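You operate a simulated robot arm through the tools that you are given. There is no shell and no other tool. Be economical: measure what you need, move in short steps, check, and stop when the job is done.

Carry out the task below with a simulated robot arm. There is one attempt and no reset: what you move stays moved.

## Task
Put a grain tray in the white cabinet: lamp off, air on LOW.
Fine: from the tall wire rack's top board take the tray farthest from the white cabinet; close the window. Set down upright: grain tray.

The check looks at the end state, three seconds after you hand in, the way a careful person would. Anything else that was tipped, shoved, dropped, spilled or broken makes it a failure.

## Robot
A 6-joint arm with a four-finger gripper on a trunk, on a base that drives. Base frame: it is fixed to the floor where the robot stands at the start and does not move with it; the origin is under the middle of the robot, x ahead of it, y to its left, z up. Readings come in m, degrees, newtons and seconds.
Its first joint turns from -166.0 to 166.0 degrees. Places, roughly: air dial [0.6, 1.8, 1.1]; air switch [0.6, 1.9, 1.1]; clear bag [0.75, 2.5, 1]; floor of the big white cabinet [0.7, 2.4, 0.9]; lamp switch [0.6, 1.9, 1.1]; sliding window [0.5, 2.4, 1.7]; white air box [0.7, 1.9, 1]. Payload 3.67 kg.
The TCP is the grasp point between the finger pads, 0.028 m short of the fingertips. In the tool frame z runs along the fingers and y along their closing line. Largest opening 0.112 m; the body of the gripper starts 0.073 m behind the TCP.
Orientation is that of the tool frame in the base frame, as [roll, pitch, yaw] about the fixed x, y, z axes, in that order (R = Rz(yaw) Ry(pitch) Rx(roll)). With the fingers straight down and closing along the base's y, the tool's x points along the base's -x, its y along +y and its z along -z.

## Interface
- The arm moves only by the tool play_rows. Its argument "increments" is a list of rows, each an object of numbers (a shift or turn left out is 0, a gripper value left out holds the last): "tx", "ty", "tz": the shift along the tool's x, y, z in units of 250 mm (1.0 is 250 mm); "ax", "ay", "az": the turn, a rotation vector about the tool's x, y, z in units of 60 degrees (1.0 is 60 degrees); "grip": the finger opening in m, from 0 to 0.112. In form: [{"tx": .., "ty": .., "tz": .., "ax": .., "ay": .., "az": .., "grip": ..}, ...]. A call has 1 to 8 rows; each row is the pose to reach, as a shift and turn from the pose commanded when the call began, along the tool's axes at that moment. A call with a number of a shift or a turn outside -1 to 1 is refused whole. Each row takes 0.2 s and may step no farther than 0.05 m and 8.6 degrees from the row before; otherwise, or with a gripper value out of range, the whole call is refused. A pose out of reach is approached as far as the arm can. The call stops where the force on the tool passes 80 N (or 10 N more than at its start, if that is more) or the arm is blocked; 0.2 s more then pass. Each finger halts on what it meets, pressing with about 31 N; the grip force reading is that of the motor and also rises with nothing between the fingers. The clock runs only during rows and for 0.2 s after the last one: add rows that repeat a pose to give the fingers time. The reply holds the time, the measured pose of the TCP, the force on the tool along the base axes, the opening and the grip force, in the units named above and with some noise, with the torque about the TCP (base axes, N m) and any sound that the robot's microphone picked up.
- Cameras (640 x 400 px; columns grow to the right, rows downward): "scene" is now at [0.109, 0.233, 1.3615]; the picture's right is [0.18, -0.98, 0.00], its down [-0.25, -0.05, -0.97] and it looks along [0.95, 0.18, -0.25] (base axes); focal length 291 px, centre (320, 200). "wrist" rides on the gripper at [0.06, -0.018, -0.104] in the tool frame; the picture's right is [0.29, 0.96, 0.00], its down [-0.80, 0.24, -0.55] and it looks along [-0.53, 0.16, 0.83] (tool axes); focal length 234 px, centre (320, 200).
- capture(camera): a new picture of that camera. The clock stands still meanwhile.
- steer(legs): drives the robot by 1 to 6 legs, each [ahead, left, turn to the left] in m, m and degrees, along the robot's own axes; the way and the turn of a leg run together, so that a leg with both is an arc; at most 1.5 m and 180 degrees a leg. The arm and the cameras ride along, it lands a little off, and it stops where it bumps. It gives what a move gives.
- head_to(pan, tilt): turns the head with the scene camera to pan (to the left, within 143 degrees either way) and tilt (down, from -29 to 69), counted from straight ahead of the robot. It gives what a move gives.
- pixel_to_xyz(camera, pixels): for up to 12 pixels [column, row] of the newest picture of that camera ("zoom" is the newest enlarged one), the place [x, y, z] in the base frame of the surface seen there, good to about 0.003 m. The clock stands still meanwhile.
- enlarge(camera, box): a new picture of the part [left, top, right, bottom] of that camera's present view, enlarged. The clock stands still meanwhile.
- close_job(): hands the job in; it is judged then, once.

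Keep the steps short. Do not move on a guess: measure, check each grasp and each placing, and mend mistakes. In all there are 80 turns and 60 pictures (those below and enlarged ones count). Leave the gripper open and the arm clear of the work at the hand-in unless told otherwise, and finish with a single line.

The tools are called as a command line: name --argument value ..., lists and objects as JSON in quotes. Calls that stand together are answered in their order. play_rows: Moves the arm, as the interface text tells. Its arguments: {"type":"object","properties":{"increments":{"type":"array","items":{"type":"object","properties":{"tx":{"type":"number"},"ty":{"type":"number"},"tz":{"type":"number"},"ax":{"type":"number"},"ay":{"type":"number"},"az":{"type":"number"},"grip":{"type":"number"}}}}},"required":["increments"]} The other tools are called the same way: steer (legs) drives the base; head_to (pan, tilt) turns the head that bears the scene camera; capture (camera) takes a picture; pixel_to_xyz (camera, pixels) gives the place of the surface under pixels of a picture; enlarge (camera, box) takes an enlarged picture of a part of a camera's view; close_job () hands the job in.

At the start:

```text
time: 0.0
position: [0.3683, 0.063, 1.1495]
orientation: [-180.0, -0.1, 180.0]
contact_force: [-0.4, 0.4, -0.8]
ft_torque: [0.0, -0.04, -0.01]
width: 0.1119
grip_force: 0.1
robot x, y, heading: [0.0013, 0.0011, 0.0]
head pan, tilt: [10.5, 14.7]
```

scene: 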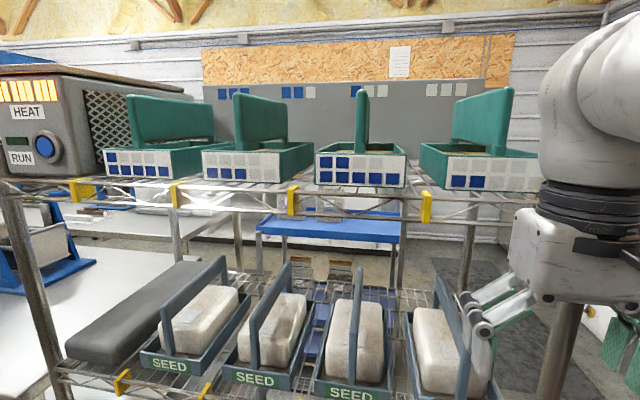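
wrist: 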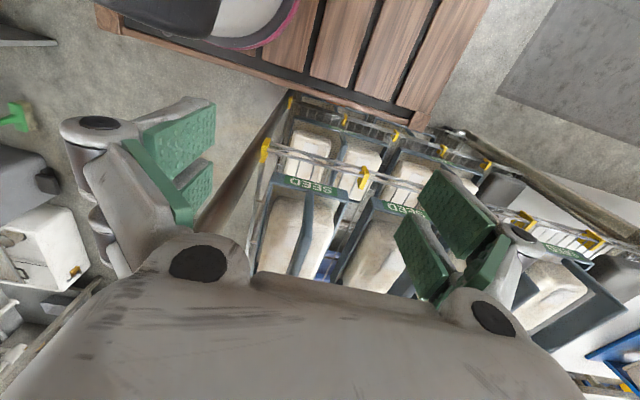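

I see four teal trays on the rack's top board and four SEED trays on the lower one. I'll look right first, then towards the cabinet on the left.

head_to --pan -20 --tilt 15

capture --camera "scene"

head_to --pan 70 --tilt 5

capture --camera "scene"

```text
time: 0.9
position: [0.3691, 0.0645, 1.1497]
orientation: [180.0, 0.0, -179.9]
contact_force: [0.2, 0.6, -0.3]
ft_torque: [-0.03, 0.01, -0.03]
width: 0.1122
grip_force: 0.1
robot x, y, heading: [0.0005, -0.0002, -0.1]
head pan, tilt: [-20.0, 15.0]
```

```text
57 pictures are left
```

scene: 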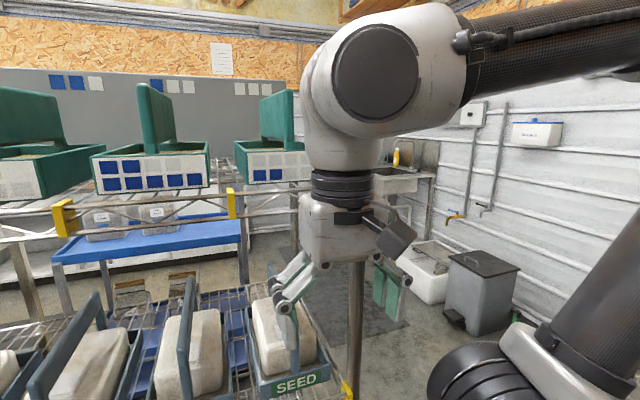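

```text
time: 2.6
position: [0.3683, 0.0639, 1.1492]
orientation: [180.0, 0.0, -180.0]
contact_force: [-0.1, 0.0, 0.2]
ft_torque: [0.03, 0.0, 0.0]
width: 0.1121
grip_force: 0.1
robot x, y, heading: [0.0017, 0.0013, 0.1]
head pan, tilt: [70.0, 5.0]
```

```text
56 pictures are left
```

scene: 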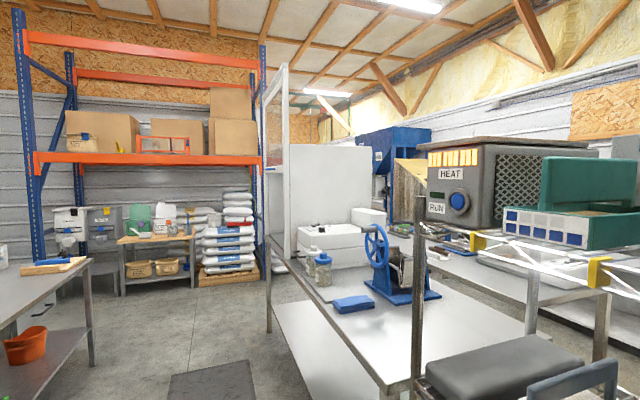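

I'll look straight ahead for a measured view of the trays.

head_to --pan 0 --tilt 18

capture --camera "scene"

```text
time: 4.0
position: [0.37, 0.0648, 1.1499]
orientation: [-180.0, -0.1, 180.0]
contact_force: [0.4, -0.5, -0.4]
ft_torque: [-0.01, -0.03, 0.01]
width: 0.112
grip_force: 0.1
robot x, y, heading: [0.0019, -0.002, 0.2]
head pan, tilt: [0.0, 18.0]
```

```text
55 pictures are left
```

scene: 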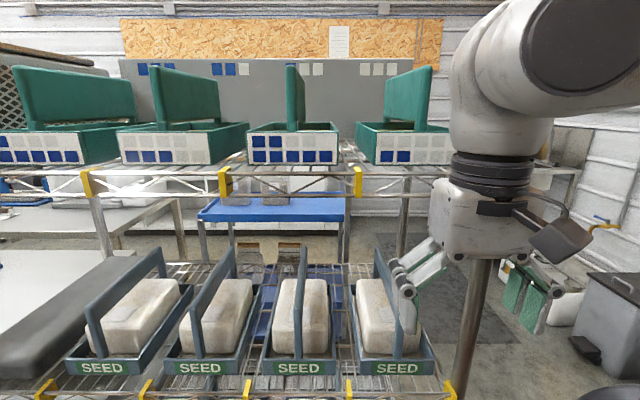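

I'll measure the right tray: front face, fin top and rack board.

pixel_to_xyz --camera "scene" --pixels '[[371, 155], [372, 135], [425, 72], [390, 82], [400, 110], [357, 130], [440, 150], [291, 68], [291, 110], [252, 150], [332, 155], [398, 125]]'

enlarge --camera "scene" --box '[230, 50, 470, 200]'

```text
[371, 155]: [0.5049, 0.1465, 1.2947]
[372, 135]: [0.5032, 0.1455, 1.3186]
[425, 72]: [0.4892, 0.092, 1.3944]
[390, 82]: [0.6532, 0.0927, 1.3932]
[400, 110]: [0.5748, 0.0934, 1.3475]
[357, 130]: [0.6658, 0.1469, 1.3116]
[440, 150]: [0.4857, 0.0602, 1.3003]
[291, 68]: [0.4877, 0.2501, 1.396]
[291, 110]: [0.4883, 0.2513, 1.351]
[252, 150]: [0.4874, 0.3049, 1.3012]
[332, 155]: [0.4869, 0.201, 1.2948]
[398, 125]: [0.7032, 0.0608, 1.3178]
```

```text
2.67 times, centred on (350, 125) of scene
```

zoom: 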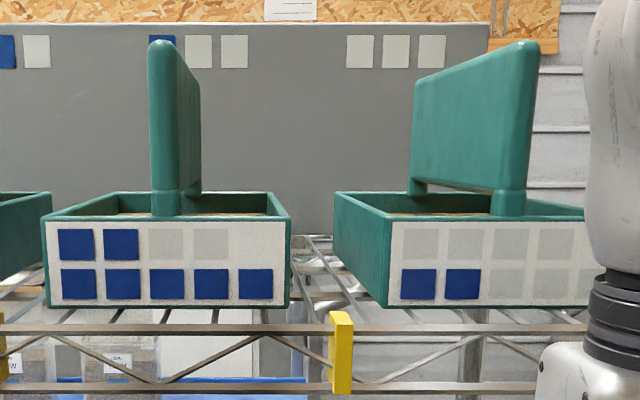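

The target fin is at y≈0.092, from x≈0.489 to 0.66, with its top at z≈1.40. Next I'll survey the cabinet: back off a little, drive left and look.

steer --legs '[[-0.25, 0, 0], [0, 1.0, 0], [0, 0.95, 0]]'

head_to --pan 0 --tilt 12

capture --camera "scene"

```text
time: 15.2
position: [0.1116, 2.0245, 1.1502]
orientation: [180.0, -0.1, -179.4]
contact_force: [0.2, 0.7, 0.5]
ft_torque: [-0.01, -0.01, -0.03]
width: 0.1121
grip_force: 0.1
robot x, y, heading: [-0.2575, 1.9571, 0.5]
head pan, tilt: [0.0, 18.0]
```

```text
time: 15.9
position: [0.1124, 2.0257, 1.15]
orientation: [180.0, 0.0, -179.6]
contact_force: [0.4, -0.1, 0.2]
ft_torque: [-0.02, 0.01, 0.01]
width: 0.1122
grip_force: 0.1
robot x, y, heading: [-0.256, 1.9565, 0.4]
head pan, tilt: [0.0, 12.0]
```

```text
53 pictures are left
```

scene: 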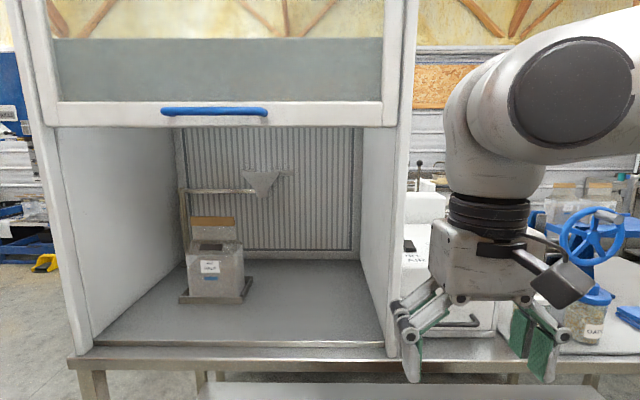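

The window is raised, with a blue handle at (215,110). The bag stands on the left inside, so the right half is free. I'll measure.

pixel_to_xyz --camera "scene" --pixels '[[215, 111], [168, 111], [263, 111], [120, 120], [385, 120], [90, 345], [390, 345], [300, 310], [250, 300], [260, 185], [362, 260], [240, 345]]'

steer --legs '[[0, 0.3, 0]]'

head_to --pan -40 --tilt 15

capture --camera "scene"

```text
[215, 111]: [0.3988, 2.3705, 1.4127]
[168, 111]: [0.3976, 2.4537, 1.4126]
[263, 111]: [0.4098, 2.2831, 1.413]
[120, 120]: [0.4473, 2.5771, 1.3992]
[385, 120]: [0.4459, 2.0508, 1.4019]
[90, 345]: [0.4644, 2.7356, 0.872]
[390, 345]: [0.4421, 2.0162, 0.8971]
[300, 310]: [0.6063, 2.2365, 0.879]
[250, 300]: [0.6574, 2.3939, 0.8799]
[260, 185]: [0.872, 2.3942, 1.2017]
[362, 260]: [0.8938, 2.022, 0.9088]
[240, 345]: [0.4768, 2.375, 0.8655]
```

```text
time: 17.9
position: [0.1079, 2.3309, 1.1492]
orientation: [-179.9, 0.0, -179.2]
contact_force: [0.0, -0.4, 0.1]
ft_torque: [0.01, 0.0, 0.03]
width: 0.1121
grip_force: 0.1
robot x, y, heading: [-0.2639, 2.2603, 1.1]
head pan, tilt: [0.0, 12.0]
```

```text
time: 19.0
position: [0.1065, 2.3304, 1.1504]
orientation: [179.9, 0.0, -179.1]
contact_force: [0.6, 0.7, 0.2]
ft_torque: [0.01, -0.02, -0.06]
width: 0.1121
grip_force: 0.0
robot x, y, heading: [-0.2607, 2.2611, 0.9]
head pan, tilt: [-40.0, 15.0]
```

```text
52 pictures are left
```

scene: 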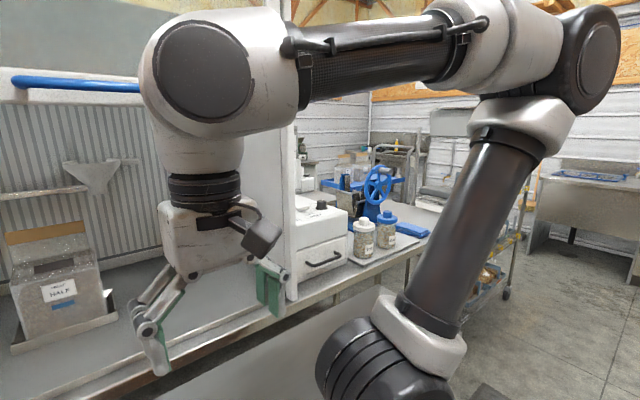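

The white box beside the cabinet has controls on top. I'll go right for a clear view of it.

steer --legs '[[0, -0.85, -1]]'

head_to --pan 15 --tilt 25

capture --camera "scene"

```text
time: 23.6
position: [0.1227, 1.466, 1.1493]
orientation: [-180.0, 0.0, -178.9]
contact_force: [-0.5, -0.3, 0.1]
ft_torque: [0.01, 0.0, -0.03]
width: 0.112
grip_force: 0.1
robot x, y, heading: [-0.2409, 1.3945, 1.2]
head pan, tilt: [-40.0, 15.0]
```

```text
time: 24.8
position: [0.1219, 1.4662, 1.1489]
orientation: [180.0, 0.0, -178.8]
contact_force: [-0.2, -0.1, 0.3]
ft_torque: [0.03, 0.0, -0.01]
width: 0.112
grip_force: 0.0
robot x, y, heading: [-0.2459, 1.3957, 1.3]
head pan, tilt: [15.0, 25.0]
```

```text
51 pictures are left
```

scene: 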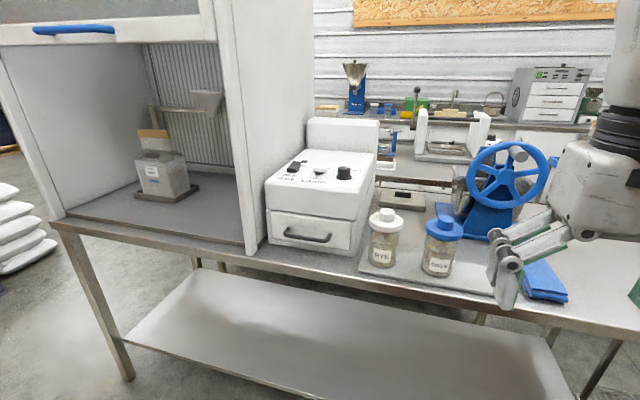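

Controls are on the sloped top near (315,170). I'll enlarge them.

enlarge --camera "scene" --box '[268, 143, 376, 211]'

```text
5.88 times, centred on (322, 177) of scene
```

zoom: 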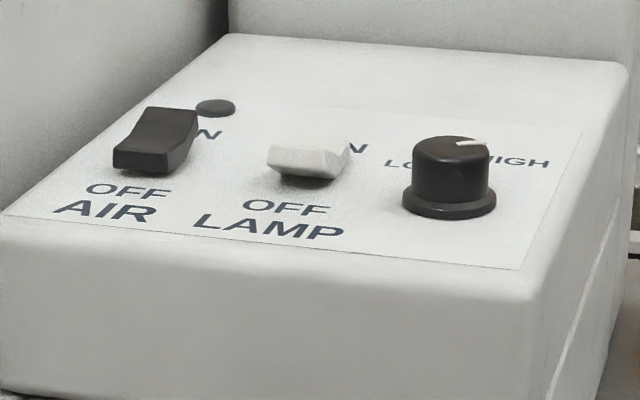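

The dial's mark seems to point towards HIGH. The rocker states need a closer view, so I'll drive nearer.

steer --legs '[[0.13, 0.3, -1]]'

head_to --pan 0 --tilt 28

capture --camera "scene"

```text
time: 27.0
position: [0.2456, 1.7607, 1.149]
orientation: [-180.0, -0.1, -179.6]
contact_force: [-0.4, -0.7, -0.2]
ft_torque: [0.01, 0.0, 0.01]
width: 0.1119
grip_force: 0.1
robot x, y, heading: [-0.1248, 1.6982, 0.3]
head pan, tilt: [15.0, 25.0]
```

```text
time: 27.7
position: [0.2464, 1.7603, 1.1491]
orientation: [180.0, 0.1, -179.7]
contact_force: [-0.6, 0.3, 0.5]
ft_torque: [0.02, 0.02, 0.02]
width: 0.1121
grip_force: 0.1
robot x, y, heading: [-0.122, 1.6979, 0.4]
head pan, tilt: [0.0, 28.0]
```

```text
49 pictures are left
```

scene: 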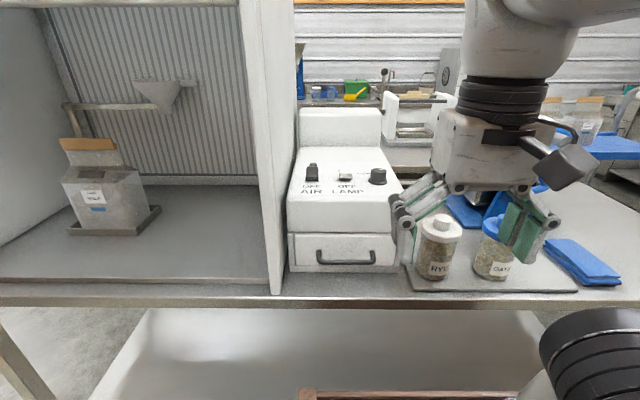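

enlarge --camera "scene" --box '[290, 150, 410, 225]'

```text
5.33 times, centred on (350, 188) of scene
```

zoom: 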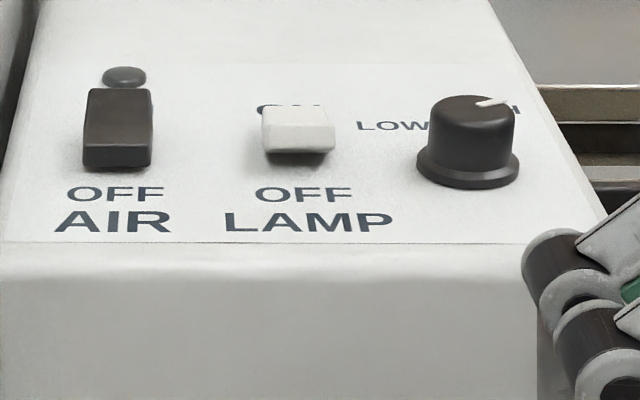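

Air looks OFF (back end raised) and lamp ON (front end raised). I'll measure the heights of the rocker ends to check.

pixel_to_xyz --camera "zoom" --pixels '[[118, 95], [118, 142], [118, 162], [118, 215], [297, 110], [297, 122], [297, 132], [297, 146], [297, 180], [470, 103], [492, 102], [440, 215]]'

pixel_to_xyz --camera "zoom" --pixels '[[90, 120], [148, 120], [265, 128], [332, 128], [470, 115], [450, 110], [432, 105], [515, 105], [468, 180], [385, 127], [480, 102], [125, 76]]'

```text
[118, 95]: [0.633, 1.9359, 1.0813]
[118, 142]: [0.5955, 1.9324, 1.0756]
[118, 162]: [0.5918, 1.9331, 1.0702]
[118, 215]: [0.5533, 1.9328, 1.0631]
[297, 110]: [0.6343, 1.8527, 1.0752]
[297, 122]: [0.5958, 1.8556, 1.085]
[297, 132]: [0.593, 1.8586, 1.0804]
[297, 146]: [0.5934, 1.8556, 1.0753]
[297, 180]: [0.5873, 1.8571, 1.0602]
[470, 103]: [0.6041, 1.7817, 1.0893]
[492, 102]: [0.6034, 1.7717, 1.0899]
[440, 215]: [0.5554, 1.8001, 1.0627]
```

```text
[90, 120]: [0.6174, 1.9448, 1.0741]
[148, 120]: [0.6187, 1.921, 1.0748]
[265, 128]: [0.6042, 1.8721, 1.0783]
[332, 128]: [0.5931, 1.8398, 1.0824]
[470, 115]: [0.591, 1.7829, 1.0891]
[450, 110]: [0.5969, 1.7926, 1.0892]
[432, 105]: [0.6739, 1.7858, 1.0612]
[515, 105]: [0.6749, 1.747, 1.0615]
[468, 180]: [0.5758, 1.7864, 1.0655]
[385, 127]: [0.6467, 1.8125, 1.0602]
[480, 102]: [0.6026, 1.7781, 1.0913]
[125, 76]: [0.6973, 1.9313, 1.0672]
```

Heights confirm it: lamp is ON, air is OFF, and the dial points right, towards HIGH. Controls:
- air rocker (0.613, 1.933)
- lamp rocker (0.613, 1.856)
- dial (0.593, 1.783, top 1.09)

I'll raise the arm and move forward above the dial.

play_rows --increments '[{"tz": -0.2, "grip": 0.06}, {"tz": -0.36}, {"tz": -0.4, "tx": -0.16}, {"tz": -0.4, "tx": -0.34}, {"tz": -0.4, "tx": -0.52}, {"tz": -0.4, "tx": -0.7, "ty": 0.04}, {"tz": -0.4, "tx": -0.88, "ty": 0.08}, {"tz": -0.4, "tx": -1.0, "ty": 0.092}]'

play_rows --increments '[{"tx": -0.1, "az": 0.14}, {"tx": -0.2, "az": 0.28}, {"tx": -0.3, "az": 0.42}, {"tx": -0.35, "az": 0.55}, {"tx": -0.38, "az": 0.65}, {"tx": -0.388, "az": 0.75}]'

capture --camera "wrist"

```text
time: 29.5
position: [0.4972, 1.7832, 1.2495]
orientation: [-179.9, 0.0, -179.6]
contact_force: [-0.7, -0.5, 0.5]
ft_torque: [0.01, -0.06, 0.01]
width: 0.0599
grip_force: 0.0
robot x, y, heading: [-0.1215, 1.6942, 0.4]
head pan, tilt: [0.0, 28.0]
```

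```text
time: 30.9
position: [0.592, 1.7866, 1.2511]
orientation: [-180.0, 0.0, 135.4]
contact_force: [0.8, -1.0, 0.6]
ft_torque: [-0.05, -0.02, -0.01]
width: 0.0602
grip_force: 0.0
robot x, y, heading: [-0.1194, 1.6988, 0.4]
head pan, tilt: [0.0, 28.0]
```

```text
47 pictures are left
```

wrist: 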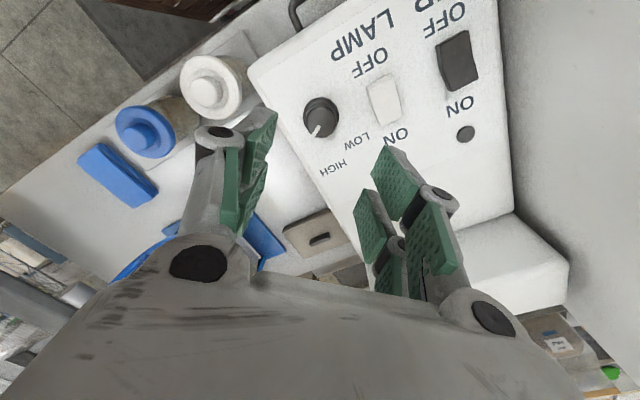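

enlarge --camera "wrist" --box '[270, 60, 430, 180]'

pixel_to_xyz --camera "wrist" --pixels '[[322, 111], [314, 132], [311, 108], [334, 108], [369, 142], [333, 168], [459, 38], [459, 82], [375, 85], [385, 115], [510, 100], [500, 230]]'

```text
3.33 times, centred on (350, 120) of wrist
```

zoom: 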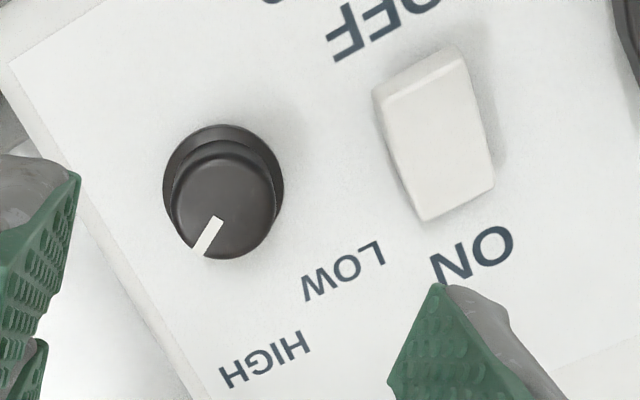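

```text
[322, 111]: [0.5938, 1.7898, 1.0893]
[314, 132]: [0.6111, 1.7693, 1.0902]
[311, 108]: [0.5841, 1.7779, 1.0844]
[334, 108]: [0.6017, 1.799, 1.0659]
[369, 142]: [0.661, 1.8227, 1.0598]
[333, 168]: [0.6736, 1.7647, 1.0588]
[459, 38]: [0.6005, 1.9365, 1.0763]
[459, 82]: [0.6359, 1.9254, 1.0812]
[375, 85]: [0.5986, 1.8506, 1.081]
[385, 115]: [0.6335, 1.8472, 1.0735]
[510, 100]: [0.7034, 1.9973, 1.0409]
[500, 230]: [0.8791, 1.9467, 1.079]
```

I'll measure the dial centre, pointer ends and label centres exactly.

pixel_to_xyz --camera "zoom" --pixels '[[223, 200], [180, 200], [270, 200], [223, 155], [223, 245], [218, 220], [198, 250], [343, 272], [265, 360], [305, 285], [380, 250], [225, 375]]'

```text
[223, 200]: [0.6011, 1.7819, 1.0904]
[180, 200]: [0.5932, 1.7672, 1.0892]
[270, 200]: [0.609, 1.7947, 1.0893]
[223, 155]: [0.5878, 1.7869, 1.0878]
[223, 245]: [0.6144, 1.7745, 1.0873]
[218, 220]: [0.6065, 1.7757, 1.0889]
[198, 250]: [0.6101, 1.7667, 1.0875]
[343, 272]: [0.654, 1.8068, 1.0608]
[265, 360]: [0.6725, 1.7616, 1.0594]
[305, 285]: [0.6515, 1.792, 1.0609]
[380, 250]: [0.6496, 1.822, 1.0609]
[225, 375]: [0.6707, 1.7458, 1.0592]
```

The dial cap is centred at (0.601, 1.781), radius ≈0.017. The pointer is at about -55° (HIGH side), LOW label on the left. I'll centre over it and descend.

play_rows --increments '[{"tx": -0.041, "ty": 0.009, "tz": 0.15}, {"tx": -0.041, "ty": 0.009, "tz": 0.3}, {"tx": -0.041, "ty": 0.009, "tz": 0.45}, {"tx": -0.041, "ty": 0.009, "tz": 0.55}, {"tx": -0.041, "ty": 0.009, "tz": 0.612}, {"tx": -0.041, "ty": 0.009, "tz": 0.612}]'

capture --camera "wrist"

```text
time: 32.3
position: [0.6027, 1.7792, 1.0962]
orientation: [180.0, 0.0, 135.5]
contact_force: [-0.3, 0.1, -0.2]
ft_torque: [-0.03, 0.0, 0.01]
width: 0.0604
grip_force: 0.1
robot x, y, heading: [-0.1208, 1.6942, 0.5]
head pan, tilt: [0.0, 28.0]
```

```text
45 pictures are left
```

wrist: 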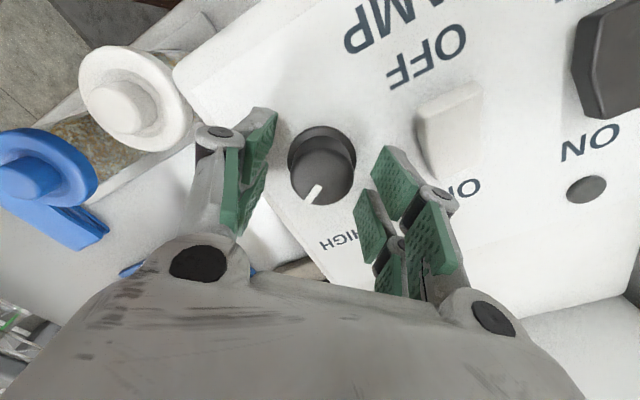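

The knob is centred between the fingers. I'll close gently.

play_rows --increments '[{"grip": 0.045}, {"grip": 0.033}, {"grip": 0.02}, {"grip": 0.02}]'

```text
time: 33.3
position: [0.6022, 1.7817, 1.0967]
orientation: [179.9, -0.1, 135.3]
contact_force: [6.6, 10.0, -0.9]
ft_torque: [0.57, -0.33, -0.01]
width: 0.0344
grip_force: 44.6
robot x, y, heading: [-0.1216, 1.6906, 0.4]
head pan, tilt: [0.0, 28.0]
```

I'm gripping the knob (0.034 wide). Now I'll turn it counterclockwise, seen from above, 48° at first while watching the torque.

play_rows --increments '[{"az": -0.1}, {"az": -0.2}, {"az": -0.3}, {"az": -0.4}, {"az": -0.5}, {"az": -0.6}, {"az": -0.7}, {"az": -0.8}]'

play_rows --increments '[{"az": -0.1}, {"az": -0.2}, {"az": -0.3}, {"az": -0.4}, {"az": -0.5}, {"az": -0.6}]'

capture --camera "wrist"

```text
time: 35.1
position: [0.6025, 1.7806, 1.0973]
orientation: [180.0, 0.1, -176.6]
contact_force: [24.1, 15.5, 24.8]
ft_torque: [0.48, -0.51, 0.02]
width: 0.0342
grip_force: 44.8
robot x, y, heading: [-0.1209, 1.6927, 0.4]
head pan, tilt: [0.0, 28.0]
```

```text
time: 36.5
position: [0.6024, 1.7803, 1.0967]
orientation: [-179.8, 0.1, -140.5]
contact_force: [29.2, 12.1, 11.3]
ft_torque: [0.23, -0.86, -0.01]
width: 0.034
grip_force: 45.8
robot x, y, heading: [-0.1208, 1.6945, 0.7]
head pan, tilt: [0.0, 28.0]
```

```text
44 pictures are left
```

wrist: 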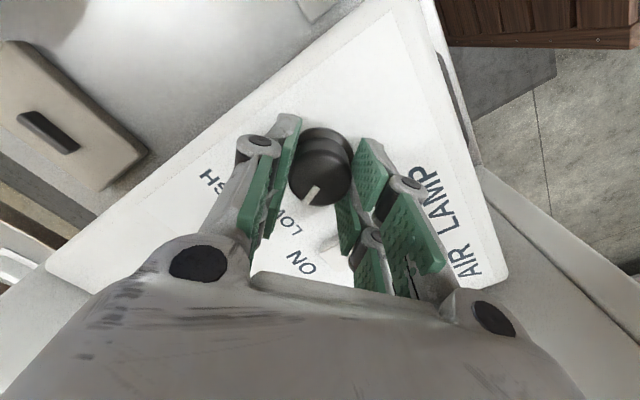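

The pointer followed (84° turned) and now points about at LOW, with no torque felt. I'll turn a little further to feel for an end stop.

play_rows --increments '[{"az": -0.08}, {"az": -0.16}, {"az": -0.24}, {"az": -0.32}, {"az": -0.32}]'

enlarge --camera "wrist" --box '[240, 90, 400, 230]'

```text
time: 37.7
position: [0.6012, 1.7795, 1.0968]
orientation: [-180.0, 0.3, -121.3]
contact_force: [27.6, 10.9, 20.9]
ft_torque: [0.61, -0.9, -0.01]
width: 0.0339
grip_force: 44.7
robot x, y, heading: [-0.1211, 1.6922, 0.1]
head pan, tilt: [0.0, 28.0]
```

```text
2.86 times, centred on (320, 160) of wrist
```

zoom: 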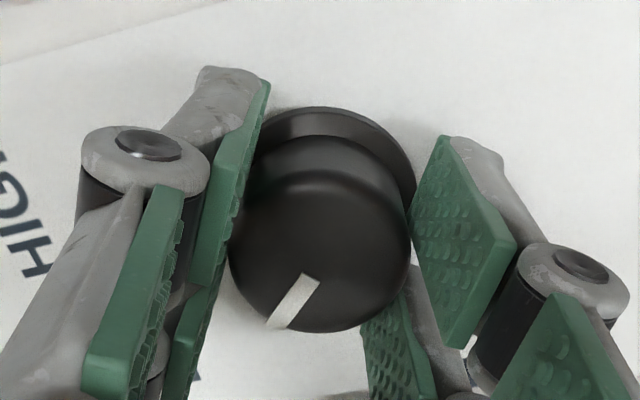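

I'll open, rise, rotate back to see the dial and check it.

play_rows --increments '[{"grip": 0.05}, {"grip": 0.06}, {"tz": -0.1}, {"tz": -0.3}, {"tz": -0.5}, {"tz": -0.6}]'

enlarge --camera "scene" --box '[290, 150, 410, 225]'

enlarge --camera "wrist" --box '[220, 40, 420, 180]'

```text
time: 39.1
position: [0.6023, 1.7808, 1.2466]
orientation: [179.9, 0.0, -121.4]
contact_force: [-0.5, -0.2, -0.2]
ft_torque: [0.0, 0.02, -0.01]
width: 0.0602
grip_force: 0.1
robot x, y, heading: [-0.1198, 1.6925, 0.7]
head pan, tilt: [0.0, 28.0]
```

```text
5.33 times, centred on (350, 188) of scene
```

zoom: 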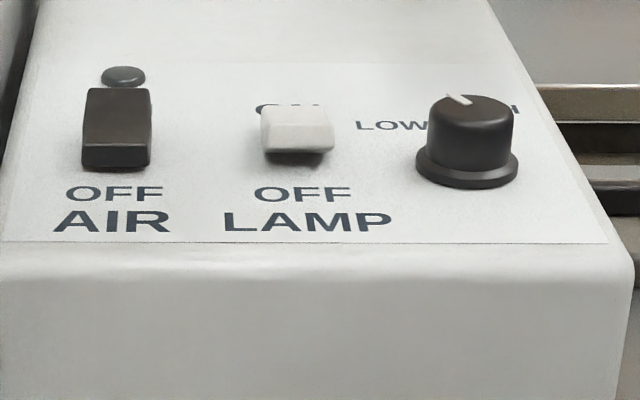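

```text
2.86 times, centred on (320, 110) of wrist
```

zoom: 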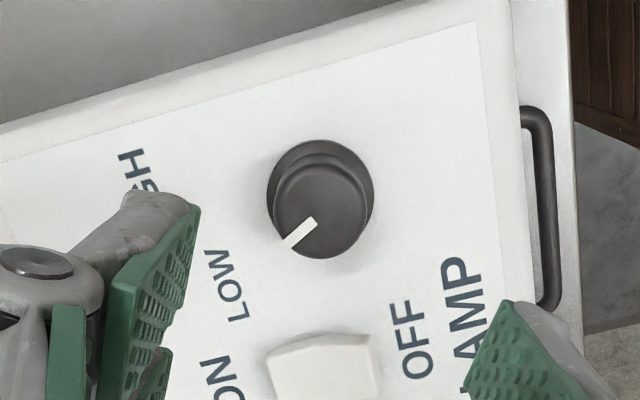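

pixel_to_xyz --camera "zoom" --pixels '[[312, 222], [288, 244], [320, 210], [275, 210], [367, 210], [320, 165], [320, 255], [225, 285]]'

```text
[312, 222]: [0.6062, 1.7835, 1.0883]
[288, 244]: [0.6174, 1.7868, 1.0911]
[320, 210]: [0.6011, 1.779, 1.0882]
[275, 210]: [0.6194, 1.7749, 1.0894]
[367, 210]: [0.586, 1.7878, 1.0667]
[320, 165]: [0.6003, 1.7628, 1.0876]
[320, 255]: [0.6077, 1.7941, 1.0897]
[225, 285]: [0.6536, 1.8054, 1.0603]
```

The dial settled at about +30°, right on the LOW label. Next comes the lamp rocker: close the fingers, turn the closing line along x and move above its front (OFF) end at (0.593, 1.856).

play_rows --increments '[{"grip": 0.04, "az": -0.13}, {"grip": 0.01, "az": -0.26}, {"grip": 0.0, "az": -0.39, "tx": -0.08, "ty": 0.06}, {"az": -0.523, "tx": -0.16, "ty": 0.12}, {"az": -0.523, "tx": -0.237, "ty": 0.187}, {"az": -0.523, "tx": -0.237, "ty": 0.187, "tz": 0.15}, {"az": -0.523, "tx": -0.237, "ty": 0.187, "tz": 0.3}, {"az": -0.523, "tx": -0.237, "ty": 0.187, "tz": 0.42}]'

capture --camera "wrist"

enlarge --camera "scene" --box '[280, 130, 420, 225]'

```text
time: 40.9
position: [0.5926, 1.8572, 1.1401]
orientation: [180.0, 0.0, -90.0]
contact_force: [0.1, 0.8, 0.3]
ft_torque: [0.01, -0.01, -0.02]
width: 0.0
grip_force: 31.2
robot x, y, heading: [-0.1251, 1.6935, 0.5]
head pan, tilt: [0.0, 28.0]
```

```text
40 pictures are left
```

wrist: 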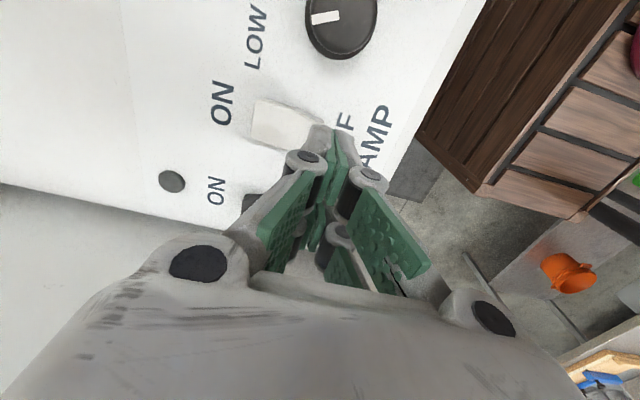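

```text
4.21 times, centred on (350, 178) of scene
```

zoom: 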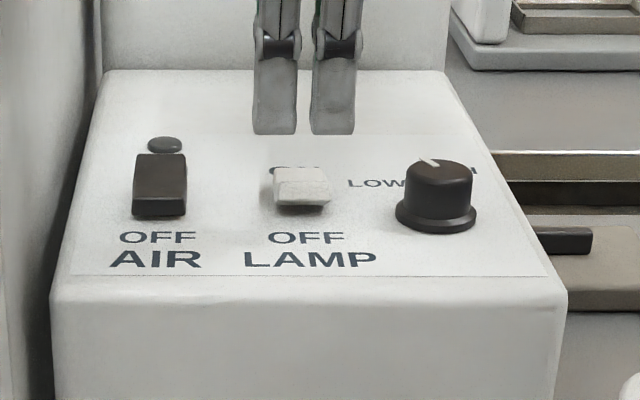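

The closed fingers are over the lamp rocker's front end. I'll press down in small steps.

play_rows --increments '[{"tz": 0.08}, {"tz": 0.11}, {"tz": 0.13}, {"tz": 0.145}]'

```text
time: 41.9
position: [0.5916, 1.855, 1.1045]
orientation: [-179.9, -0.1, -90.0]
contact_force: [-0.5, 1.0, -0.2]
ft_torque: [0.0, -0.01, 0.0]
width: 0.0002
grip_force: 31.5
robot x, y, heading: [-0.1224, 1.6959, 0.4]
head pan, tilt: [0.0, 28.0]
heard: click
```

I heard a click. I'll rise and check it, also looking at the wrist's clearance to the cabinet wall.

play_rows --increments '[{"tz": -0.15}, {"tz": -0.25}, {"tz": -0.25, "ty": -0.1}, {"tz": -0.25, "ty": -0.18}]'

capture --camera "scene"

enlarge --camera "scene" --box '[280, 130, 420, 225]'

```text
time: 42.9
position: [0.6377, 1.8548, 1.1698]
orientation: [179.9, -0.1, -90.1]
contact_force: [-0.2, 0.3, 0.1]
ft_torque: [0.01, 0.01, 0.02]
width: 0.0001
grip_force: 31.5
robot x, y, heading: [-0.1255, 1.6919, 0.2]
head pan, tilt: [0.0, 28.0]
```

```text
38 pictures are left
```

scene: 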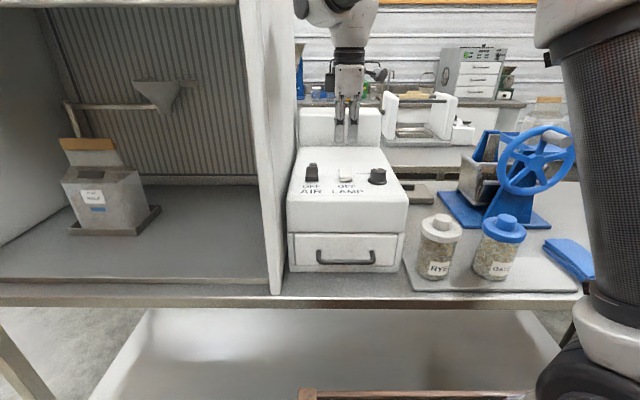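

```text
4.21 times, centred on (350, 178) of scene
```

zoom: 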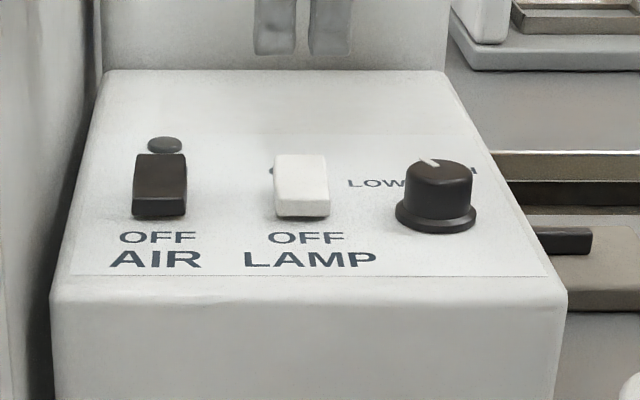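

The lamp now looks OFF (same shape as the air rocker in OFF). I'll measure the wrist housing against the cabinet wall before shifting left.

head_to --pan 0 --tilt 10

capture --camera "scene"

```text
time: 43.8
position: [0.639, 1.8553, 1.1671]
orientation: [180.0, 0.0, -90.0]
contact_force: [-0.4, -0.2, 1.0]
ft_torque: [-0.01, 0.01, -0.01]
width: 0.0001
grip_force: 31.0
robot x, y, heading: [-0.1257, 1.6958, 0.4]
head pan, tilt: [0.0, 10.0]
```

```text
36 pictures are left
```

scene: 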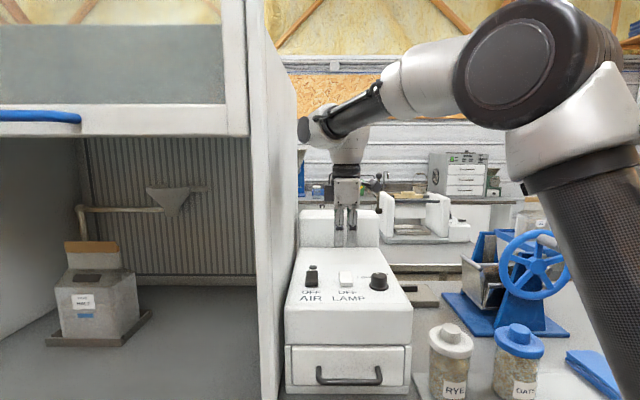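

pixel_to_xyz --camera "scene" --pixels '[[302, 130], [313, 120], [330, 110], [348, 150], [275, 130], [288, 150], [293, 190], [260, 100], [345, 185], [336, 185], [358, 185], [280, 220]]'

```text
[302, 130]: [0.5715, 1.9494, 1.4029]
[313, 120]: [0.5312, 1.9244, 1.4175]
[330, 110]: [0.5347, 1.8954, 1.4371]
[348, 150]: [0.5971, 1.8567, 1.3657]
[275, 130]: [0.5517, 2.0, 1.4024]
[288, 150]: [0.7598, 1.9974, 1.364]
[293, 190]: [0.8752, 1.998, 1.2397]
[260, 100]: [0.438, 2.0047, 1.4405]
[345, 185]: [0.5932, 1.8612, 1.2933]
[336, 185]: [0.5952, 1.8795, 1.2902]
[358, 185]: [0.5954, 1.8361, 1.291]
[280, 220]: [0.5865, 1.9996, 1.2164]
```

The housing reaches y≈1.953 and the wall is at y≈2.000, so I can't shift straight left. I'll tilt the tool 20° so that its top leans away from the cabinet, then move the TCP to (0.637, 1.935).

play_rows --increments '[{"ay": -0.12}, {"ay": -0.24}, {"ay": -0.333}, {"ay": -0.333, "tx": -0.1}, {"ay": -0.333, "tx": -0.2}, {"ay": -0.333, "tx": -0.28}, {"ay": -0.333, "tx": -0.318}]'

capture --camera "scene"

```text
time: 45.4
position: [0.6382, 1.9338, 1.1678]
orientation: [180.0, 20.0, -90.1]
contact_force: [0.4, 0.5, 0.7]
ft_torque: [0.03, 0.04, 0.03]
width: 0.0
grip_force: 30.3
robot x, y, heading: [-0.1213, 1.6948, 0.2]
head pan, tilt: [0.0, 10.0]
```

```text
35 pictures are left
```

scene: 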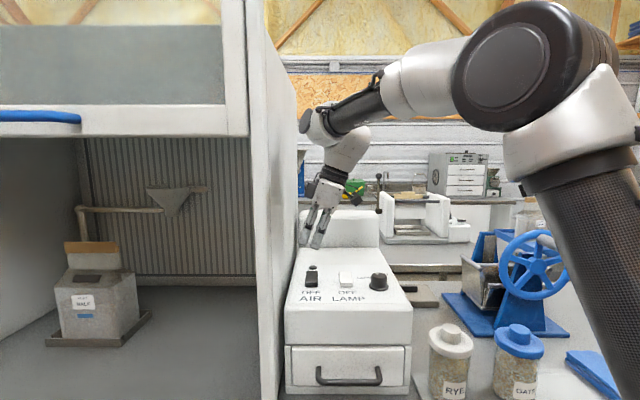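

It's clear of the wall. I'll lower straight down in steps onto the air rocker's back (ON) end.

play_rows --increments '[{"tx": 0.041, "tz": 0.113}, {"tx": 0.0616, "tz": 0.169}, {"tx": 0.0725, "tz": 0.199}]'

enlarge --camera "scene" --box '[270, 210, 410, 310]'

```text
time: 46.1
position: [0.6394, 1.9345, 1.1131]
orientation: [-180.0, 20.0, -90.0]
contact_force: [-0.1, -0.1, 0.8]
ft_torque: [0.0, -0.01, -0.02]
width: 0.0
grip_force: 30.7
robot x, y, heading: [-0.1192, 1.6931, 0.5]
head pan, tilt: [0.0, 10.0]
```

```text
4.00 times, centred on (340, 260) of scene
```

zoom: 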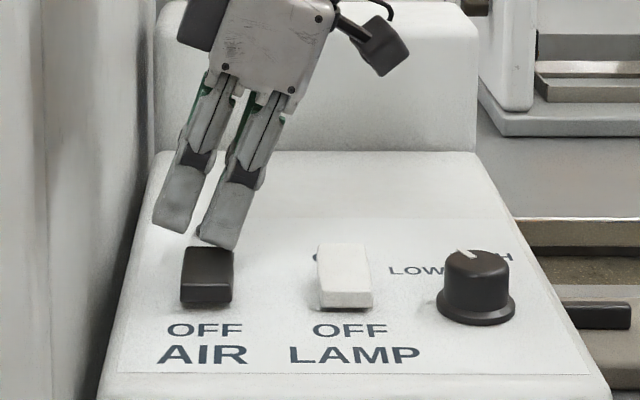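

The lower prong is over the rocker, but a bit far back. I'll shift 8 mm towards the front, then press in steps.

play_rows --increments '[{"ty": 0.034}, {"ty": 0.034, "tx": 0.0055, "tz": 0.015}, {"ty": 0.034, "tx": 0.011, "tz": 0.03}, {"ty": 0.034, "tx": 0.0164, "tz": 0.045}]'

```text
time: 47.1
position: [0.6301, 1.934, 1.1063]
orientation: [-179.6, 20.2, -89.8]
contact_force: [-3.2, -9.0, 40.8]
ft_torque: [-0.91, 0.15, 0.0]
width: 0.0061
grip_force: 35.6
robot x, y, heading: [-0.1246, 1.6936, 0.6]
head pan, tilt: [0.0, 10.0]
```

I felt 41 N without a click, and the fingers parted slightly. I'll look.

enlarge --camera "scene" --box '[270, 210, 410, 310]'

```text
4.00 times, centred on (340, 260) of scene
```

zoom: 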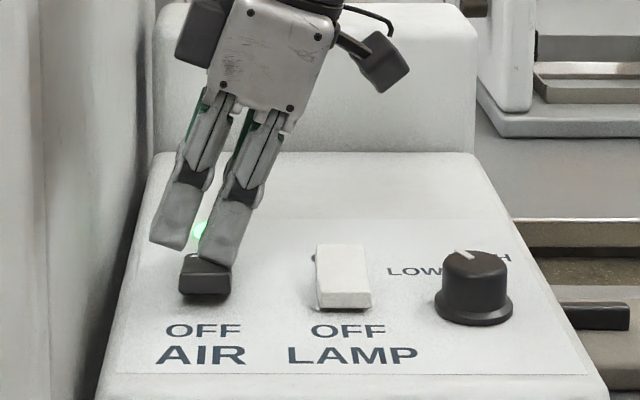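

The green light is on and the rocker has tipped to ON. I'll rise straight up, move away and level the tool.

play_rows --increments '[{"tx": -0.0684, "tz": -0.188}, {"tx": -0.12, "tz": -0.34}, {"tx": 0.03, "tz": -0.4}, {"tx": 0.18, "tz": -0.4, "ay": 0.12}, {"tx": 0.28, "tz": -0.4, "ay": 0.24}, {"tx": 0.28, "tz": -0.4, "ay": 0.333, "grip": 0.05}]'

enlarge --camera "scene" --box '[270, 230, 410, 320]'

```text
time: 48.5
position: [0.6308, 1.8337, 1.171]
orientation: [-180.0, 0.0, -90.1]
contact_force: [-0.6, -0.4, -0.3]
ft_torque: [0.02, 0.03, 0.01]
width: 0.0502
grip_force: 0.2
robot x, y, heading: [-0.1218, 1.6939, 0.2]
head pan, tilt: [0.0, 10.0]
```

```text
4.44 times, centred on (340, 275) of scene
```

zoom: 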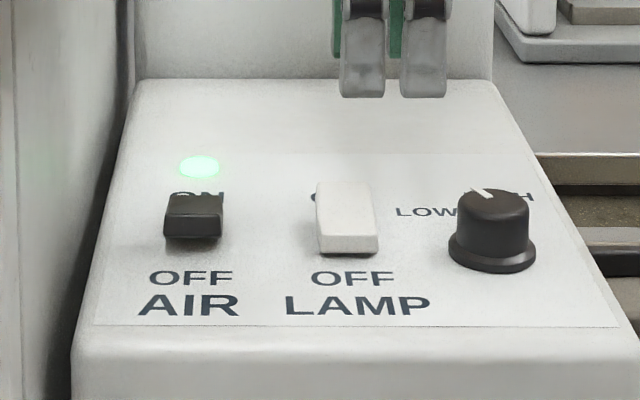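

Air is ON with its light lit, and lamp is OFF. The dial points at about +25°, roughly at LOW. I turned it further than that, so I'll grip it again and test whether it moves on or springs back.

play_rows --increments '[{"tx": 0.1, "ty": 0.06, "grip": 0.062}, {"tx": 0.211, "ty": 0.119}, {"tx": 0.211, "ty": 0.119, "tz": 0.12}, {"tx": 0.211, "ty": 0.119, "tz": 0.22}, {"tx": 0.211, "ty": 0.119, "tz": 0.29}, {"tx": 0.211, "ty": 0.119, "tz": 0.295, "grip": 0.045}, {"tx": 0.211, "ty": 0.119, "tz": 0.295, "grip": 0.033}, {"tx": 0.211, "ty": 0.119, "tz": 0.295, "grip": 0.025}]'

play_rows --increments '[{"az": -0.1}, {"az": -0.2}, {"az": -0.3}, {"az": -0.35}, {"az": -0.35}]'

enlarge --camera "wrist" --box '[220, 90, 420, 230]'

play_rows --increments '[{"grip": 0.04}, {"grip": 0.05}, {"grip": 0.06}]'

enlarge --camera "wrist" --box '[220, 90, 420, 230]'

```text
time: 50.4
position: [0.6016, 1.7813, 1.0972]
orientation: [-179.8, 0.0, -90.1]
contact_force: [19.5, -0.9, 0.0]
ft_torque: [-0.02, -0.58, 0.0]
width: 0.0353
grip_force: 9.5
robot x, y, heading: [-0.1223, 1.6905, -0.0]
head pan, tilt: [0.0, 10.0]
```

```text
time: 51.5
position: [0.5998, 1.7825, 1.0984]
orientation: [180.0, 0.0, -69.0]
contact_force: [21.7, 5.7, -0.3]
ft_torque: [0.47, -0.54, 0.11]
width: 0.0376
grip_force: 11.5
robot x, y, heading: [-0.1196, 1.6963, 0.2]
head pan, tilt: [0.0, 10.0]
```

```text
2.86 times, centred on (320, 160) of wrist
```

zoom: 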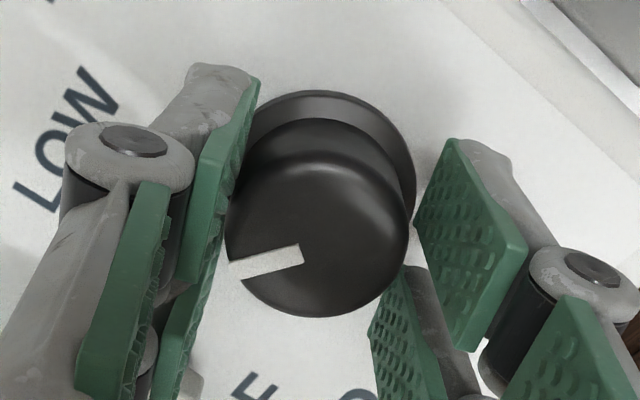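

```text
time: 52.4
position: [0.5988, 1.7816, 1.0983]
orientation: [-180.0, 0.0, -69.0]
contact_force: [0.0, 0.0, 0.2]
ft_torque: [0.0, -0.01, -0.01]
width: 0.0601
grip_force: 0.1
robot x, y, heading: [-0.1235, 1.6955, 0.5]
head pan, tilt: [0.0, 10.0]
```

```text
2.86 times, centred on (320, 160) of wrist
```

zoom: 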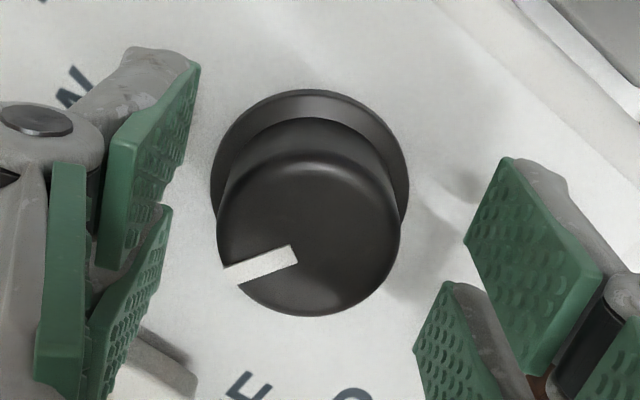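

play_rows --increments '[{"tz": -0.15}, {"tz": -0.3}, {"tz": -0.45}, {"tz": -0.6}]'

enlarge --camera "scene" --box '[345, 255, 415, 305]'

enlarge --camera "wrist" --box '[240, 50, 400, 160]'

```text
time: 53.4
position: [0.5967, 1.7819, 1.2475]
orientation: [-179.9, -0.1, -69.1]
contact_force: [-0.6, -0.3, 0.2]
ft_torque: [-0.02, 0.0, -0.02]
width: 0.0599
grip_force: 0.0
robot x, y, heading: [-0.1216, 1.6951, 0.4]
head pan, tilt: [0.0, 10.0]
```

```text
8.00 times, centred on (380, 280) of scene
```

zoom: 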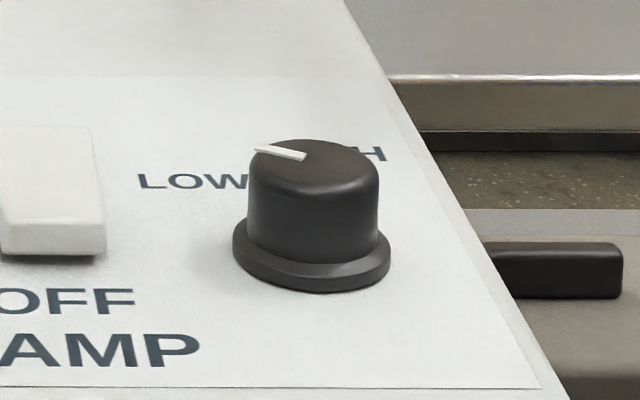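

```text
3.64 times, centred on (320, 105) of wrist
```

zoom: 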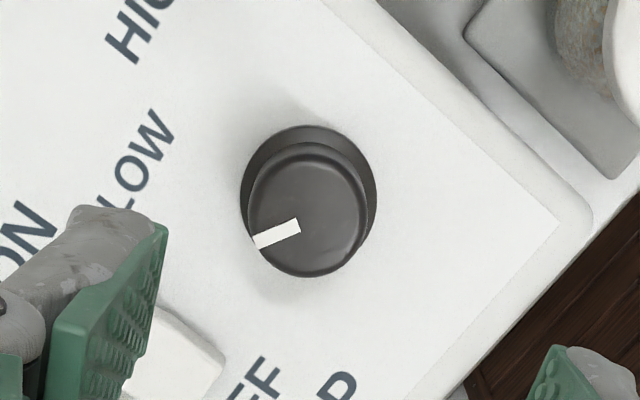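

The pointer is now at about +62°, the mirror of its start at -57°, clearly on the LOW side and staying there. Controls are done. I'll retract the arm and turn the tool back to closing along y.

play_rows --increments '[{"tx": -0.045, "ty": 0.117, "az": 0.125}, {"tx": -0.09, "ty": 0.234, "az": 0.25}, {"tx": -0.134, "ty": 0.35, "az": 0.375}, {"tx": -0.179, "ty": 0.467, "az": 0.5}, {"tx": -0.224, "ty": 0.584, "az": 0.625}, {"tx": -0.268, "ty": 0.7, "az": 0.75}, {"tx": -0.313, "ty": 0.817, "az": 0.875}, {"tx": -0.358, "ty": 0.934, "az": 1.0}]'

play_rows --increments '[{"az": 0.125}, {"az": 0.25}, {"az": 0.375}, {"az": 0.5}, {"az": 0.625}, {"az": 0.75}, {"az": 0.848}]'

steer --legs '[[-0.2, 0, 0], [0, -1.45, -0.4]]'

head_to --pan -10 --tilt 10

capture --camera "scene"

```text
time: 55.1
position: [0.3489, 1.7807, 1.2496]
orientation: [-180.0, 0.0, -129.1]
contact_force: [0.1, 0.5, -1.2]
ft_torque: [-0.07, 0.04, 0.02]
width: 0.06
grip_force: 0.0
robot x, y, heading: [-0.124, 1.6901, 0.2]
head pan, tilt: [0.0, 10.0]
```

```text
time: 56.8
position: [0.3489, 1.7811, 1.2491]
orientation: [-180.0, 0.0, -180.0]
contact_force: [1.0, 1.2, 0.7]
ft_torque: [0.01, -0.01, 0.04]
width: 0.0602
grip_force: 0.1
robot x, y, heading: [-0.1222, 1.6944, 0.4]
head pan, tilt: [0.0, 10.0]
```

```text
time: 65.1
position: [0.1624, 0.3491, 1.2493]
orientation: [179.9, 0.0, -179.6]
contact_force: [0.0, -0.4, -0.2]
ft_torque: [0.0, -0.02, -0.04]
width: 0.0597
grip_force: 0.0
robot x, y, heading: [-0.3107, 0.2636, 0.8]
head pan, tilt: [0.0, 10.0]
```

```text
time: 65.8
position: [0.1617, 0.351, 1.2486]
orientation: [-180.0, 0.0, -179.6]
contact_force: [0.2, -0.7, -0.3]
ft_torque: [0.01, -0.01, -0.03]
width: 0.06
grip_force: 0.0
robot x, y, heading: [-0.3109, 0.2635, 1.0]
head pan, tilt: [-10.0, 10.0]
```

```text
27 pictures are left
```

scene: 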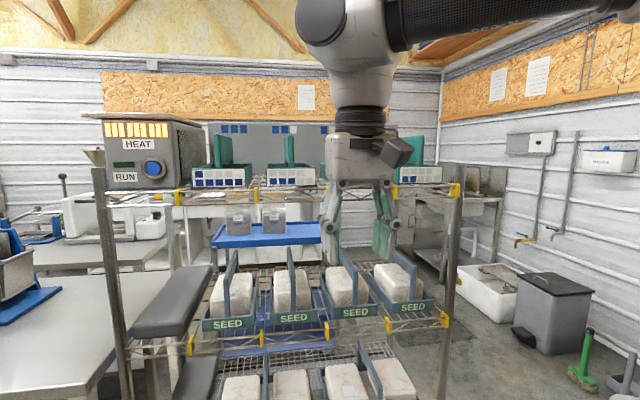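

The rightmost tray (420,170) is indeed the last one before the rack's post. I'll raise the arm and drive in front of it.

play_rows --increments '[{"tz": -0.19, "grip": 0.07}, {"tz": -0.38}, {"tz": -0.57}, {"tz": -0.76}, {"tz": -0.94}]'

steer --legs '[[0, -0.25, -0.9], [0.22, 0, 0]]'

head_to --pan -5 --tilt 8

capture --camera "scene"

```text
time: 67.0
position: [0.1655, 0.3491, 1.4318]
orientation: [179.9, 0.1, -179.7]
contact_force: [-0.1, -0.4, -0.3]
ft_torque: [0.02, -0.03, 0.02]
width: 0.0701
grip_force: 0.1
out of reach, approached as far as the arm can: row 4, 5
robot x, y, heading: [-0.3115, 0.2607, 1.0]
head pan, tilt: [-10.0, 10.0]
```

```text
time: 70.1
position: [0.3943, 0.0901, 1.432]
orientation: [179.9, 0.1, 179.0]
contact_force: [-0.2, 0.6, 0.4]
ft_torque: [0.01, 0.01, -0.01]
width: 0.0702
grip_force: 0.0
robot x, y, heading: [-0.0846, 0.0106, -0.6]
head pan, tilt: [-10.0, 10.0]
```

```text
time: 70.8
position: [0.3946, 0.0897, 1.4311]
orientation: [179.9, 0.1, 178.9]
contact_force: [-0.3, 0.4, -0.3]
ft_torque: [-0.01, 0.01, 0.0]
width: 0.0699
grip_force: 0.1
robot x, y, heading: [-0.0874, 0.0104, -0.7]
head pan, tilt: [-5.0, 8.0]
```

```text
26 pictures are left
```

scene: 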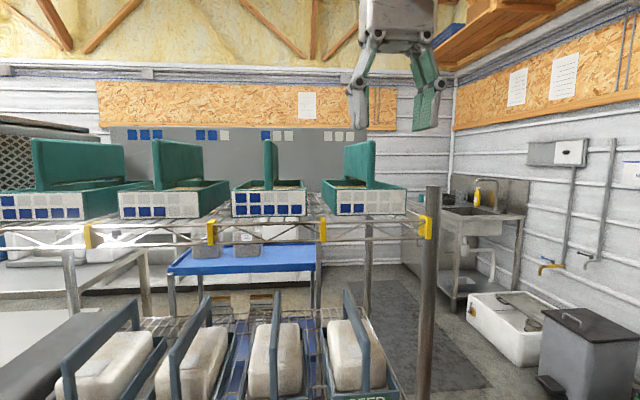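

I'll measure the target tray again and get a closer view.

enlarge --camera "scene" --box '[300, 130, 430, 230]'

pixel_to_xyz --camera "scene" --pixels '[[372, 144], [348, 149], [350, 165], [371, 165], [340, 205], [400, 207], [322, 185], [346, 148], [406, 190], [420, 260], [330, 225], [368, 146]]'

```text
4.00 times, centred on (365, 180) of scene
```

zoom: 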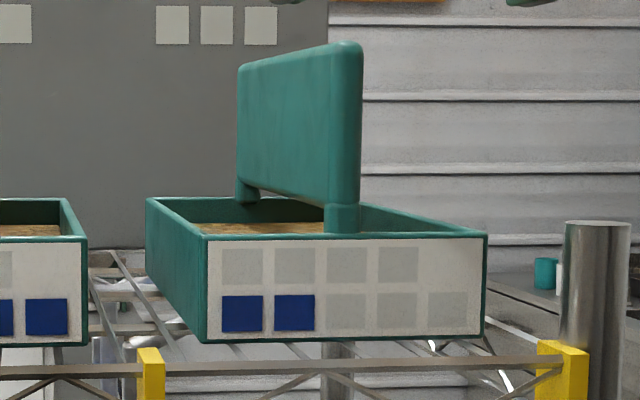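

```text
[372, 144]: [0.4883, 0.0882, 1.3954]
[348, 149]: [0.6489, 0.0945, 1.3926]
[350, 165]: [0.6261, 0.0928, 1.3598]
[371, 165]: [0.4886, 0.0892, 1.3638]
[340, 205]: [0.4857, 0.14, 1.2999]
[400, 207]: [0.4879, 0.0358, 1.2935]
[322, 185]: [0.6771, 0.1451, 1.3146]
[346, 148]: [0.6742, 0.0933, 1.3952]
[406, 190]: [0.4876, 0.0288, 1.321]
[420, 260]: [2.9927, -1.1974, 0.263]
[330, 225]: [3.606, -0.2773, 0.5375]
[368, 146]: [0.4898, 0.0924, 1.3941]
```

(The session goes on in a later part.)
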